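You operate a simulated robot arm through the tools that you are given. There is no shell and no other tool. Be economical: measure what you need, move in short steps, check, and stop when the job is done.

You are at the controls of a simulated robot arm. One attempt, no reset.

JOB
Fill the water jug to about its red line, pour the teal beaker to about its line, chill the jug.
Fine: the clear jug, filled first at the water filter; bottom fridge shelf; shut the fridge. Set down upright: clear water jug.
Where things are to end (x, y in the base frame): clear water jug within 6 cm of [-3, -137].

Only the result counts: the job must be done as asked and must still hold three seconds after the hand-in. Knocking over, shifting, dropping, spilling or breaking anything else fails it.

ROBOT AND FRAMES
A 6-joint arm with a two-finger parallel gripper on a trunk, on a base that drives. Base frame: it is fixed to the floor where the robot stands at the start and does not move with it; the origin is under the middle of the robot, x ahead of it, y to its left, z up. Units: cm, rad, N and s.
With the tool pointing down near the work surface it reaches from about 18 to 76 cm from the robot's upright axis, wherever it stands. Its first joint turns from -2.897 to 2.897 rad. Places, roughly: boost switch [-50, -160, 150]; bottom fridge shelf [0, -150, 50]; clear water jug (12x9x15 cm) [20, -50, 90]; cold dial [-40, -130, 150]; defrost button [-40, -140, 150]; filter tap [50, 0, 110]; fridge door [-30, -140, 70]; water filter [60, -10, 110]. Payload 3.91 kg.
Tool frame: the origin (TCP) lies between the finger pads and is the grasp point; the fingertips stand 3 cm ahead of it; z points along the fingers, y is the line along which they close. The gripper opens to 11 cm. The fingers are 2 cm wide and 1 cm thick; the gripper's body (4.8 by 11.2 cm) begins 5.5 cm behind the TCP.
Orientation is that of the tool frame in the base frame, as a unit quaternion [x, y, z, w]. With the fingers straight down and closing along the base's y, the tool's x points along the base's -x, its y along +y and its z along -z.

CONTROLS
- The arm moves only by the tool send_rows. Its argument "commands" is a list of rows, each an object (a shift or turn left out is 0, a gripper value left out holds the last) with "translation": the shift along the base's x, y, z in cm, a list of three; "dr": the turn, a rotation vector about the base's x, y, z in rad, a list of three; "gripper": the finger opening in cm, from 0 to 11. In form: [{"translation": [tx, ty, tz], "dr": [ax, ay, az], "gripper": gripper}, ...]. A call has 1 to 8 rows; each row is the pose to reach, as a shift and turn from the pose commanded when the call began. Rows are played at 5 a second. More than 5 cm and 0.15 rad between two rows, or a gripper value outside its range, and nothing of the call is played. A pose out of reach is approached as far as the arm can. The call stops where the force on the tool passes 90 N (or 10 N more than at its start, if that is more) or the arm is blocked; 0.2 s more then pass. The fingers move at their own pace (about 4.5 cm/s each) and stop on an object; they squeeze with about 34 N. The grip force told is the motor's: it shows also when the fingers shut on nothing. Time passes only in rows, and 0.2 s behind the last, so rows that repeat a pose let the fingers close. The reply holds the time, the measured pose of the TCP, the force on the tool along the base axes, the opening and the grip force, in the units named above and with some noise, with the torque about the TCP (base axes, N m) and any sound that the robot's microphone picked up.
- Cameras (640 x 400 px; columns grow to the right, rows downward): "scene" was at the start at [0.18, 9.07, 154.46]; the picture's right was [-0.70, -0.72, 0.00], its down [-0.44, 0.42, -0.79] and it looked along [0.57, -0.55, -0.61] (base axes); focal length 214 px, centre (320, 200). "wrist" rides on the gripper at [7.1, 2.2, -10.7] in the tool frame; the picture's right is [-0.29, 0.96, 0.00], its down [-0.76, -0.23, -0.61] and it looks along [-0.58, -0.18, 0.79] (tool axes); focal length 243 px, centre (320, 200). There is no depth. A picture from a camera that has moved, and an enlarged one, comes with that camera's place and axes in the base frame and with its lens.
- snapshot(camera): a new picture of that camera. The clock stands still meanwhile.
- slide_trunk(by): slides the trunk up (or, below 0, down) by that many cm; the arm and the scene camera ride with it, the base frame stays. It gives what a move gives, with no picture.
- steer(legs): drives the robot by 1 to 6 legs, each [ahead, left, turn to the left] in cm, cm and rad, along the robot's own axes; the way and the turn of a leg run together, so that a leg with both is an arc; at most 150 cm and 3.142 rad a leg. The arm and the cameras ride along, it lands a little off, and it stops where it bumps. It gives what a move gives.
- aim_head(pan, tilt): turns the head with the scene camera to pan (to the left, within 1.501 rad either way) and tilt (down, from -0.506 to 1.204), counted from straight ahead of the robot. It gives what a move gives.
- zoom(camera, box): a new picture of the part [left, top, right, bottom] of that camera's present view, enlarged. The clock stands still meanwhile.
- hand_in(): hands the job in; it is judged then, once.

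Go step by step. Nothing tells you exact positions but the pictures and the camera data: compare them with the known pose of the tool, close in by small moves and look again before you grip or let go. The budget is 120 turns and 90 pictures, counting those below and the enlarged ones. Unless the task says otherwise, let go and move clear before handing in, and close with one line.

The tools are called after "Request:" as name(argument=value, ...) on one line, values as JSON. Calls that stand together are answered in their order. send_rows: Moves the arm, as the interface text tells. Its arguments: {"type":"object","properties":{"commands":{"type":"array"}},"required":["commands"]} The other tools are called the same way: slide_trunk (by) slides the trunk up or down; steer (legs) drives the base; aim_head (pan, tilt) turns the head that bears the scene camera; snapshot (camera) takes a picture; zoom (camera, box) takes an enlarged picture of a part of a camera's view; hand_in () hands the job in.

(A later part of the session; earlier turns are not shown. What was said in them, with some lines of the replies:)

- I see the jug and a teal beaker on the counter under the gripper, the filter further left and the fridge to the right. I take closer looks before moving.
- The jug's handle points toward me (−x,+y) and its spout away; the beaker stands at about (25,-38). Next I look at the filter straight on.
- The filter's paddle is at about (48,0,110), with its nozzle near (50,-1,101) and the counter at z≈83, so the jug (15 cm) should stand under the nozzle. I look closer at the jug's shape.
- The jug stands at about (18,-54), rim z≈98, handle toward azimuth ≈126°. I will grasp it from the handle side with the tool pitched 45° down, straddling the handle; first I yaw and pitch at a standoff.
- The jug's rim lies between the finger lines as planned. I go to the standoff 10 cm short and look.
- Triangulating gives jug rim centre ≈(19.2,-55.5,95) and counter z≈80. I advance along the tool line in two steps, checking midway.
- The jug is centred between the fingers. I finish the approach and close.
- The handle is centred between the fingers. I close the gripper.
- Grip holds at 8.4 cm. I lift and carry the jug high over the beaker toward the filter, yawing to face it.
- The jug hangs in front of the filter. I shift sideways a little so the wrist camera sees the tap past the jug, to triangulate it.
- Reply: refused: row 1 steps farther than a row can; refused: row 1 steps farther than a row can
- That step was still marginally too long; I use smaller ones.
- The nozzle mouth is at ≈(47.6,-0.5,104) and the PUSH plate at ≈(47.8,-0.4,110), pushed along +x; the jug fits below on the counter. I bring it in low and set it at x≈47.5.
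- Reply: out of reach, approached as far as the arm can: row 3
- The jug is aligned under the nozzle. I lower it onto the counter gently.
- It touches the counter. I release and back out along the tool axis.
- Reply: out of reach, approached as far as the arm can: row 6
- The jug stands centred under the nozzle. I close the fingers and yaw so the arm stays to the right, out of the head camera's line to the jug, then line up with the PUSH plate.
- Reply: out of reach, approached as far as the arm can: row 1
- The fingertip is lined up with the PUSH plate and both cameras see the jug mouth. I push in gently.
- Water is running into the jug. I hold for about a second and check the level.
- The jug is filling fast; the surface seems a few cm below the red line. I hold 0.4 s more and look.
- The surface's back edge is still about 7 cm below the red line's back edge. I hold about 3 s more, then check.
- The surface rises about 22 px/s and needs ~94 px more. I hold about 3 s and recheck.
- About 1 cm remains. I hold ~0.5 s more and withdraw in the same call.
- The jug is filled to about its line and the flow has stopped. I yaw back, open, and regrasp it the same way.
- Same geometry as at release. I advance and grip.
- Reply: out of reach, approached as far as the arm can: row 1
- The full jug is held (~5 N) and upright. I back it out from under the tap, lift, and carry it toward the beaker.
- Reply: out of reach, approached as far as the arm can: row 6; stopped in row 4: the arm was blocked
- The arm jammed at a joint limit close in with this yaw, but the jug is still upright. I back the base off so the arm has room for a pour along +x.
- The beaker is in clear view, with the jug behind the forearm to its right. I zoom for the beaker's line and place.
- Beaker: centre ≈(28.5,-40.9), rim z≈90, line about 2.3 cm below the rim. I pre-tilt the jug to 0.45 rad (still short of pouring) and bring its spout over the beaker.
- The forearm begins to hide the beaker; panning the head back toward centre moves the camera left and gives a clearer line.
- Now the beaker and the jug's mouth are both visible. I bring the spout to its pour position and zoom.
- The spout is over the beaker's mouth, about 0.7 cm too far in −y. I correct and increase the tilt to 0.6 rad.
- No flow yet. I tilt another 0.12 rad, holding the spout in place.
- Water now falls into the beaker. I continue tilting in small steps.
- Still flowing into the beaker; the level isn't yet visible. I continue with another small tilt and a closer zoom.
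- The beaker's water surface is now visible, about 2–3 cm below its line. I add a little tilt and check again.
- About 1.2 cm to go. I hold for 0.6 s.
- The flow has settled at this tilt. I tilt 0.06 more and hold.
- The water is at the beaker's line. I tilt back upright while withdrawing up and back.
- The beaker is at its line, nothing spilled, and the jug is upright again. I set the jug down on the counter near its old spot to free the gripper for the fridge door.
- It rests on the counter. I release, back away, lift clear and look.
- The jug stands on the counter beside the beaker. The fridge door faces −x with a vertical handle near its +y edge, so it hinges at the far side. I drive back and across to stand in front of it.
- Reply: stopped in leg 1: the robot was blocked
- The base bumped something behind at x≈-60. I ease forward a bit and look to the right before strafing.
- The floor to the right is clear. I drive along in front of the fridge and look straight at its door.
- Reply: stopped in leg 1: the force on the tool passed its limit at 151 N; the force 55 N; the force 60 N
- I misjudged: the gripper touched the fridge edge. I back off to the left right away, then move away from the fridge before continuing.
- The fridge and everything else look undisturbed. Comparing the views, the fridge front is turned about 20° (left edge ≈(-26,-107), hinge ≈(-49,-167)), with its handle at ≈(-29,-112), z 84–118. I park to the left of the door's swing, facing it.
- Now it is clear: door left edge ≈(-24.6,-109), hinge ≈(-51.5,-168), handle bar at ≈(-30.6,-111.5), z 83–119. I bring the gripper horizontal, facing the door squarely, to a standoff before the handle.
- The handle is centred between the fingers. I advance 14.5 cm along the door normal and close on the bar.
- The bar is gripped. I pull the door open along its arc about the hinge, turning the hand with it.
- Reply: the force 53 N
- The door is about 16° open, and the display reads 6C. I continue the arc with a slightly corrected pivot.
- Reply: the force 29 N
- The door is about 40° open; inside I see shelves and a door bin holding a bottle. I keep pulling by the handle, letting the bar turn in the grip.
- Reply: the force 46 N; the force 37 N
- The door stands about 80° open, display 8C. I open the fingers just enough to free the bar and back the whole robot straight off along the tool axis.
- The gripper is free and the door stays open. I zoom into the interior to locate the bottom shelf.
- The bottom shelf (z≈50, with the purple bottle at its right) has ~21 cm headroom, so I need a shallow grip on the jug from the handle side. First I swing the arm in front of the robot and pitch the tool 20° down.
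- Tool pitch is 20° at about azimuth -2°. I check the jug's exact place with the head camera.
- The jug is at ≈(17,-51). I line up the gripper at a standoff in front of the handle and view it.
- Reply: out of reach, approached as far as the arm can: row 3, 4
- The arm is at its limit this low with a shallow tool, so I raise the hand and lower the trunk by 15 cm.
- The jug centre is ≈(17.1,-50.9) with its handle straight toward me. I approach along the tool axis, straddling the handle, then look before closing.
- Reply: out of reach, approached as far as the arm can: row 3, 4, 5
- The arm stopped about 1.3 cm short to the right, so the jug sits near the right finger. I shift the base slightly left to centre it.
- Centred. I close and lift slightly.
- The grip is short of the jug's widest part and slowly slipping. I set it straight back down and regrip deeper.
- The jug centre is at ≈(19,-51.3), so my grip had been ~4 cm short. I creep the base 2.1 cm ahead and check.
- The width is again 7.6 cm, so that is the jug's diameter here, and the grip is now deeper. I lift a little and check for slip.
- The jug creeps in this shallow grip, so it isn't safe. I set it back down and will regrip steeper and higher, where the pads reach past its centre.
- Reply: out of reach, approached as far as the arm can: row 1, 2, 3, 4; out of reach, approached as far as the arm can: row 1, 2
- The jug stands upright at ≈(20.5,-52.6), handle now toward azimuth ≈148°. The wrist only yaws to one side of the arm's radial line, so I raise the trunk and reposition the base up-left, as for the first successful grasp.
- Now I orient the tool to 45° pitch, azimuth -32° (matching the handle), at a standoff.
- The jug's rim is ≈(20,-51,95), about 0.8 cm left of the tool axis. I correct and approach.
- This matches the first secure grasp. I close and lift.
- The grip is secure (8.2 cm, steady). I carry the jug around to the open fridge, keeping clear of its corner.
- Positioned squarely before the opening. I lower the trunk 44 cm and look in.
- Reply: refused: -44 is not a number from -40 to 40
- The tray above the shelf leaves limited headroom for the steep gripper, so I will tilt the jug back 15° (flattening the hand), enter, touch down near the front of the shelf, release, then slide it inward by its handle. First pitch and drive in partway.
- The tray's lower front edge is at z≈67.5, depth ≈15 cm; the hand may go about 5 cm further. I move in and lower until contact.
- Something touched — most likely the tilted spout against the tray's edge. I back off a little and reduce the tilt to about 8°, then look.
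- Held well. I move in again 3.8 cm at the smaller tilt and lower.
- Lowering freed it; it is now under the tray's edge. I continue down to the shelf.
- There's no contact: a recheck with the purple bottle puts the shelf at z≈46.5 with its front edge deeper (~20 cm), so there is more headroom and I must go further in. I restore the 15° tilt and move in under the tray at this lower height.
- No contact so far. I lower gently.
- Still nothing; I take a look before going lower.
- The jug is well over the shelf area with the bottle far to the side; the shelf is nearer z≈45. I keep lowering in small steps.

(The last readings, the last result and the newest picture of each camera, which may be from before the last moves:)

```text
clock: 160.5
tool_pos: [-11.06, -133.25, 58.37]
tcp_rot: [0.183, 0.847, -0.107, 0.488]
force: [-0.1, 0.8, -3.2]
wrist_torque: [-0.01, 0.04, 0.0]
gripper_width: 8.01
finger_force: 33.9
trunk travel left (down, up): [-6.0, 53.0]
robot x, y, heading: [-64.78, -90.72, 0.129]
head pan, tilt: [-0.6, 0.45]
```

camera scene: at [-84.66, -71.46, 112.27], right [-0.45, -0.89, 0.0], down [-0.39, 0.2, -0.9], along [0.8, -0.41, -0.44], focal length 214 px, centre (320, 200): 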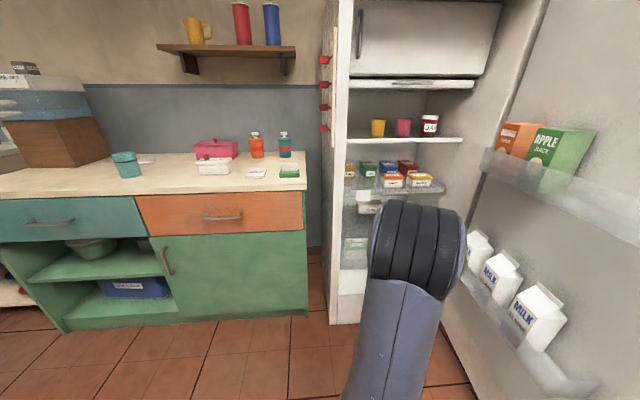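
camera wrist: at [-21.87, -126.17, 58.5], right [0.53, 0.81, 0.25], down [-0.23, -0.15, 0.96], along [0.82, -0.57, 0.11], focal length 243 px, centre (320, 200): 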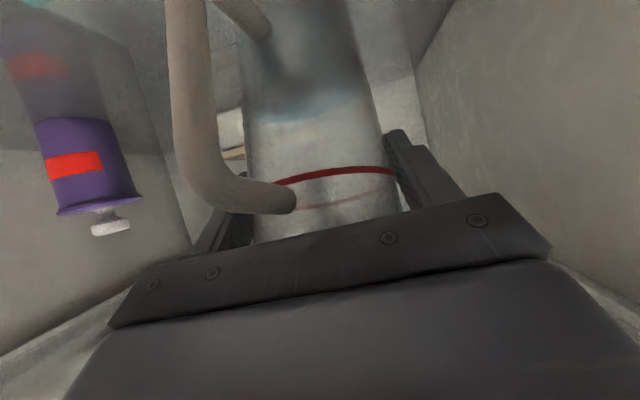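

Request:
send_rows(commands=[{"translation": [0, 0, 0.6]}, {"translation": [1.2, -0.5, 0.6]}, {"translation": [2.4, -1.1, 0.6]}])

Request:
send_rows(commands=[{"translation": [0, 0, -0.4]}, {"translation": [0, 0, -0.8]}, {"translation": [0, 0, -1.2]}, {"translation": [0, 0, -1.5]}])

```text
clock: 161.3
tool_pos: [-8.73, -134.43, 58.91]
tcp_rot: [0.184, 0.847, -0.107, 0.488]
force: [-0.4, 0.6, -2.3]
wrist_torque: [0.03, 0.0, -0.02]
gripper_width: 8.0
finger_force: 33.8
trunk travel left (down, up): [-6.0, 53.0]
robot x, y, heading: [-64.93, -90.76, 0.129]
head pan, tilt: [-0.6, 0.45]
```

```text
clock: 162.3
tool_pos: [-8.78, -134.52, 57.51]
tcp_rot: [0.183, 0.847, -0.107, 0.488]
force: [-1.1, -0.6, -3.1]
wrist_torque: [0.0, 0.03, -0.04]
gripper_width: 8.03
finger_force: 34.3
trunk travel left (down, up): [-6.0, 53.0]
robot x, y, heading: [-64.94, -90.21, 0.135]
head pan, tilt: [-0.6, 0.45]
```

Request:
send_rows(commands=[{"translation": [0, 0, -0.4]}, {"translation": [0, 0, -0.8]}, {"translation": [0, 0, -1.2]}, {"translation": [0, 0, -1.5]}])

```text
clock: 163.3
tool_pos: [-8.6, -134.37, 56.46]
tcp_rot: [0.182, 0.845, -0.107, 0.492]
force: [1.4, 4.0, 24.6]
wrist_torque: [0.42, -0.48, -0.11]
gripper_width: 7.29
finger_force: 32.7
trunk travel left (down, up): [-6.0, 53.0]
robot x, y, heading: [-64.82, -90.32, 0.131]
head pan, tilt: [-0.6, 0.45]
```

It touches the shelf (z≈43). I ease the jug about 6° nearer upright, pivoting on its rear edge, then check forces.

Request:
send_rows(commands=[{"translation": [0, 0, 0.4]}, {"translation": [0.6, -0.3, 0.5], "dr": [0.021, 0.045, 0]}, {"translation": [1.2, -0.5, 0.5], "dr": [0.042, 0.091, 0]}])

```text
clock: 164.1
tool_pos: [-7.67, -135.02, 56.33]
tcp_rot: [0.19, 0.87, -0.098, 0.444]
force: [-2.4, -0.1, 6.0]
wrist_torque: [0.03, 0.22, 0.0]
gripper_width: 7.3
finger_force: 33.4
trunk travel left (down, up): [-6.0, 53.0]
robot x, y, heading: [-65.03, -90.52, 0.13]
head pan, tilt: [-0.6, 0.45]
```

Request:
send_rows(commands=[{"gripper": 8.2}, {"gripper": 9.5}, {"gripper": 11}, {}, {}])

Request:
snapshot(camera="wrist")

```text
clock: 165.3
tool_pos: [-7.41, -134.97, 56.38]
tcp_rot: [0.188, 0.87, -0.097, 0.445]
force: [0.7, -0.6, -0.8]
wrist_torque: [0.02, -0.01, -0.01]
gripper_width: 11.02
finger_force: 0.0
trunk travel left (down, up): [-6.0, 53.0]
robot x, y, heading: [-64.6, -90.63, 0.132]
head pan, tilt: [-0.6, 0.45]
```

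```text
2 pictures are left
camera wrist: at [-18.24, -127.74, 56.91], right [0.55, 0.8, 0.23], down [-0.14, -0.19, 0.97], along [0.82, -0.57, 0.01], focal length 243 px, centre (320, 200)
```

wrist: 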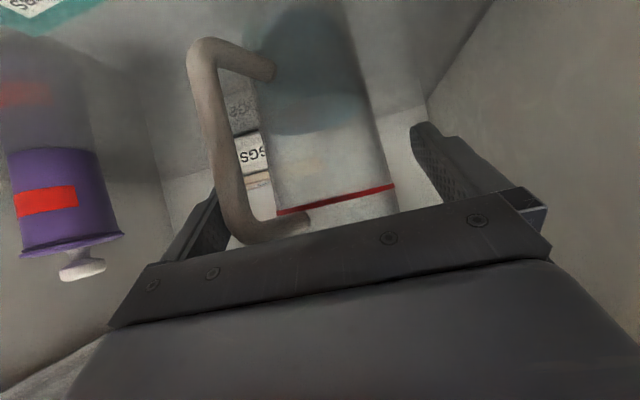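

The jug stands upright on the bottom shelf at ≈(-4,-136), the target spot. I withdraw along the tool axis.

Request:
send_rows(commands=[{"translation": [-0.17, -0.36, 0]}, {"translation": [-1.6, 0.3, 1.1]}, {"translation": [-3.8, 1.3, 2.9]}, {"translation": [-6.8, 2.7, 5.2]}, {"translation": [-9.7, 4, 7.6]}])

```text
clock: 166.5
tool_pos: [-17.3, -131.01, 64.26]
tcp_rot: [0.188, 0.87, -0.097, 0.445]
force: [-0.4, 0.5, -0.1]
wrist_torque: [-0.02, -0.03, 0.0]
gripper_width: 11.0
finger_force: 0.0
trunk travel left (down, up): [-6.0, 53.0]
robot x, y, heading: [-65.01, -90.5, 0.132]
head pan, tilt: [-0.6, 0.45]
```

The hand is clear of the shelf. I back the robot away from the fridge and raise the trunk to handle height.

Request:
steer(legs=[[-21.2, 13.2, 0], [-24.5, 23.1, 0]])

Request:
slide_trunk(by=40)

Request:
send_rows(commands=[{"translation": [-4.2, -2.1, 0], "dr": [-0.037, -0.082, 0], "gripper": 0}, {"translation": [-8.4, -4.2, 0], "dr": [-0.075, -0.164, 0]}, {"translation": [-12.6, -6.3, 0], "dr": [-0.112, -0.246, 0]}, {"translation": [-16.8, -8.4, 0], "dr": [-0.149, -0.327, 0]}, {"translation": [-21, -10.5, 0], "dr": [-0.187, -0.41, 0]}, {"translation": [-25.2, -12.6, 0], "dr": [-0.224, -0.491, 0]}, {"translation": [-29.4, -14.7, 0], "dr": [-0.261, -0.573, 0]}])

```text
clock: 170.2
tool_pos: [-67.25, -101.14, 64.15]
tcp_rot: [0.187, 0.871, -0.096, 0.445]
force: [-0.1, 0.1, -0.6]
wrist_torque: [0.0, 0.0, -0.01]
gripper_width: 10.98
finger_force: 0.2
trunk travel left (down, up): [-6.0, 53.0]
robot x, y, heading: [-115.04, -60.54, 0.132]
head pan, tilt: [-0.6, 0.45]
```

```text
clock: 174.0
tool_pos: [-67.24, -100.99, 104.21]
tcp_rot: [0.188, 0.87, -0.097, 0.445]
force: [0.4, 0.3, 0.6]
wrist_torque: [0.04, -0.02, 0.02]
gripper_width: 10.98
finger_force: 0.1
trunk travel left (down, up): [-46.0, 13.0]
robot x, y, heading: [-114.66, -60.49, 0.133]
head pan, tilt: [-0.6, 0.45]
```

```text
clock: 175.6
tool_pos: [-96.54, -115.79, 104.28]
tcp_rot: [0.148, 0.689, -0.151, 0.693]
force: [0.2, 0.8, 0.6]
wrist_torque: [0.01, 0.0, 0.0]
gripper_width: 0.0
finger_force: 31.5
trunk travel left (down, up): [-46.0, 13.0]
robot x, y, heading: [-114.86, -61.21, 0.132]
head pan, tilt: [-0.6, 0.45]
```

Request:
send_rows(commands=[{"translation": [-4.2, -2.3, 0]}, {"translation": [-8.4, -4.7, 0]}, {"translation": [-12.6, -7, 0]}, {"translation": [-16.8, -9.4, 0]}, {"translation": [-21, -11.7, 0]}, {"translation": [-25.2, -14, 0]}, {"translation": [-29.4, -16.4, 0]}, {"translation": [-33.5, -18.7, 0]}])

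Request:
snapshot(camera="scene")

```text
clock: 177.4
tool_pos: [-126.16, -128.32, 104.65]
tcp_rot: [0.15, 0.689, -0.152, 0.693]
force: [-0.3, 0.2, -0.7]
wrist_torque: [0.0, 0.0, 0.0]
gripper_width: 0.0
finger_force: 34.1
out of reach, approached as far as the arm can: row 7, 8
trunk travel left (down, up): [-46.0, 13.0]
robot x, y, heading: [-114.88, -60.68, 0.131]
head pan, tilt: [-0.6, 0.45]
```

```text
1 pictures are left
camera scene: at [-114.73, -50.49, 152.27], right [-0.45, -0.89, 0.0], down [-0.39, 0.2, -0.9], along [0.8, -0.41, -0.43], focal length 214 px, centre (320, 200)
```

scene: 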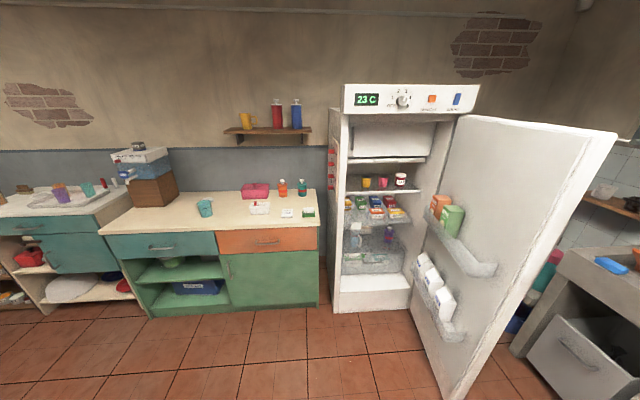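

The jug is visible standing on the bottom shelf, and the door is unmoved. I now bring the closed fingers around the door's free edge to the outer side of its handle.

Request:
steer(legs=[[-3.9, -7.8, 0], [24.7, -14.9, 0]])

```text
clock: 180.1
tool_pos: [-102.33, -148.16, 104.63]
tcp_rot: [0.148, 0.689, -0.151, 0.693]
force: [-0.7, -0.5, 0.3]
wrist_torque: [-0.01, 0.0, 0.03]
gripper_width: 0.0
finger_force: 34.2
trunk travel left (down, up): [-46.0, 13.0]
robot x, y, heading: [-91.36, -80.58, 0.136]
head pan, tilt: [-0.6, 0.45]
```

I push the door toward closed by driving the base along the door's arc.

Request:
steer(legs=[[5.6, 9.2, 0], [7.0, 7.6, 0], [8.2, 6.3, 0], [11.1, 5.5, 0]])

```text
clock: 183.6
tool_pos: [-74.58, -115.54, 104.62]
tcp_rot: [0.148, 0.69, -0.15, 0.693]
force: [0.3, -0.4, -0.9]
wrist_torque: [0.0, 0.01, 0.01]
gripper_width: 0.0
finger_force: 33.8
trunk travel left (down, up): [-46.0, 13.0]
robot x, y, heading: [-63.48, -47.79, 0.136]
head pan, tilt: [-0.6, 0.45]
```

Request:
steer(legs=[[13.0, 3.3, 0], [15.5, 0, 0]])

```text
clock: 185.9
tool_pos: [-47.04, -109.29, 104.51]
tcp_rot: [0.153, 0.688, -0.155, 0.692]
force: [-0.7, -63.8, 21.7]
wrist_torque: [-0.05, -0.58, -1.73]
gripper_width: 0.01
finger_force: 33.7
trunk travel left (down, up): [-46.0, 13.0]
robot x, y, heading: [-36.12, -40.25, 0.143]
head pan, tilt: [-0.6, 0.45]
```

The fingers have slid to the hinge side of the bar and press it sideways. I relieve that and keep pushing the door face inward with the arm.

Request:
send_rows(commands=[{"translation": [0, -1.2, 0]}, {"translation": [0.5, -2, 0]}, {"translation": [3.5, -2.6, 0]}, {"translation": [6.5, -3.2, 0]}])

```text
clock: 186.9
tool_pos: [-40.36, -111.88, 105.01]
tcp_rot: [0.15, 0.688, -0.156, 0.693]
force: [-0.5, 0.5, -0.2]
wrist_torque: [0.02, -0.02, 0.02]
gripper_width: 0.0
finger_force: 33.9
out of reach, approached as far as the arm can: row 1, 2, 3
trunk travel left (down, up): [-46.0, 13.0]
robot x, y, heading: [-36.07, -40.87, 0.139]
head pan, tilt: [-0.6, 0.45]
```

Request:
steer(legs=[[8, -2.5, 0]])

```text
clock: 188.0
tool_pos: [-31.98, -113.23, 104.92]
tcp_rot: [0.151, 0.688, -0.156, 0.692]
force: [-0.5, 0.6, -0.4]
wrist_torque: [0.02, -0.01, 0.03]
gripper_width: 0.01
finger_force: 34.2
trunk travel left (down, up): [-46.0, 13.0]
robot x, y, heading: [-27.47, -41.89, 0.138]
head pan, tilt: [-0.6, 0.45]
```

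Request:
steer(legs=[[3.0, -1.8, 0]])

```text
clock: 189.0
tool_pos: [-31.14, -113.8, 104.93]
tcp_rot: [0.158, 0.686, -0.164, 0.691]
force: [-6.1, 10.9, 4.5]
wrist_torque: [0.07, -0.05, 0.3]
gripper_width: 0.0
finger_force: 33.7
trunk travel left (down, up): [-46.0, 13.0]
robot x, y, heading: [-24.58, -43.51, 0.127]
head pan, tilt: [-0.6, 0.45]
stopped in leg 1: the force on the tool passed its limit at 94 N (the readings are from after the stop); the commanded pose is now the measured one
```

The push ended against something solid with 94 N, presumably the closed door. I withdraw straight back and check with the last picture.

Request:
steer(legs=[[-16.8, 10.4, 0], [-59, -12.6, 0]])

Request:
aim_head(pan=-0.8, tilt=0.4)

Request:
snapshot(camera="scene")

```text
clock: 193.6
tool_pos: [-105.65, -125.98, 104.72]
tcp_rot: [0.157, 0.687, -0.161, 0.691]
force: [-0.1, 1.0, 0.1]
wrist_torque: [0.01, 0.01, -0.01]
gripper_width: 0.01
finger_force: 34.1
trunk travel left (down, up): [-46.0, 13.0]
robot x, y, heading: [-99.37, -55.29, 0.129]
head pan, tilt: [-0.6, 0.45]
```

```text
clock: 194.3
tool_pos: [-105.54, -125.87, 104.71]
tcp_rot: [0.159, 0.687, -0.162, 0.69]
force: [0.2, 0.5, 0.3]
wrist_torque: [0.0, -0.01, 0.04]
gripper_width: 0.01
finger_force: 34.3
trunk travel left (down, up): [-46.0, 13.0]
robot x, y, heading: [-99.37, -55.28, 0.133]
head pan, tilt: [-0.799, 0.4]
```

```text
0 pictures are left
camera scene: at [-99.98, -46.74, 152.74], right [-0.62, -0.78, 0.0], down [-0.31, 0.24, -0.92], along [0.72, -0.57, -0.39], focal length 214 px, centre (320, 200)
```

scene: 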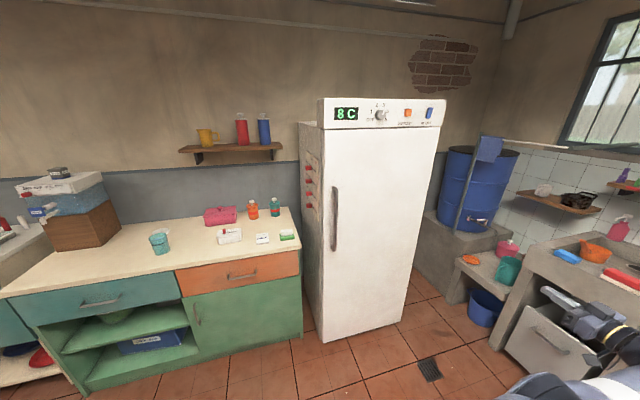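

The door is shut and the display is already falling (8C). I wait a few seconds for it to cool, then hand in.

Request:
send_rows(commands=[{}, {}, {}, {}, {}, {}, {}, {}])

Request:
send_rows(commands=[{}, {}, {}, {}, {}, {}, {}, {}])

Request:
send_rows(commands=[{}, {}, {}, {}, {}, {}, {}, {}])

Request:
send_rows(commands=[{}, {}, {}, {}, {}, {}, {}, {}])

Request:
hand_in()

```text
clock: 196.1
tool_pos: [-105.65, -125.99, 104.73]
tcp_rot: [0.159, 0.687, -0.162, 0.69]
force: [0.6, -0.1, 0.6]
wrist_torque: [0.0, -0.02, -0.03]
gripper_width: 0.01
finger_force: 33.7
trunk travel left (down, up): [-46.0, 13.0]
robot x, y, heading: [-99.39, -55.5, 0.131]
head pan, tilt: [-0.799, 0.4]
```

```text
clock: 197.9
tool_pos: [-105.59, -125.96, 104.74]
tcp_rot: [0.158, 0.687, -0.162, 0.691]
force: [-0.6, 0.1, 0.1]
wrist_torque: [-0.01, -0.01, 0.02]
gripper_width: 0.0
finger_force: 33.7
trunk travel left (down, up): [-46.0, 13.0]
robot x, y, heading: [-99.51, -55.51, 0.128]
head pan, tilt: [-0.799, 0.4]
```

```text
clock: 199.7
tool_pos: [-105.6, -125.95, 104.76]
tcp_rot: [0.158, 0.687, -0.161, 0.691]
force: [0.6, 0.0, -0.4]
wrist_torque: [0.06, 0.0, 0.0]
gripper_width: 0.02
finger_force: 34.0
trunk travel left (down, up): [-46.0, 13.0]
robot x, y, heading: [-99.48, -55.26, 0.132]
head pan, tilt: [-0.799, 0.4]
```

```text
clock: 201.5
tool_pos: [-105.63, -125.89, 104.64]
tcp_rot: [0.158, 0.687, -0.162, 0.691]
force: [-0.7, -0.1, 0.0]
wrist_torque: [0.01, -0.02, 0.02]
gripper_width: 0.0
finger_force: 34.1
trunk travel left (down, up): [-46.0, 13.0]
robot x, y, heading: [-99.44, -54.93, 0.131]
head pan, tilt: [-0.799, 0.4]
```

```text
The job is handed in.
```

I filled the jug to its red line and poured the teal beaker to its line. The jug now stands upright on the bottom fridge shelf at about (-4, -136), with the door shut; it holds less than the line since the pour, as I did not refill it. On the way the gripper bumped the fridge edge (151 N) and the base bumped something behind it. I saw nothing shifted or spilled in the pictures. The fridge had warmed to 23C while open; the last reading I saw was 8C and falling.
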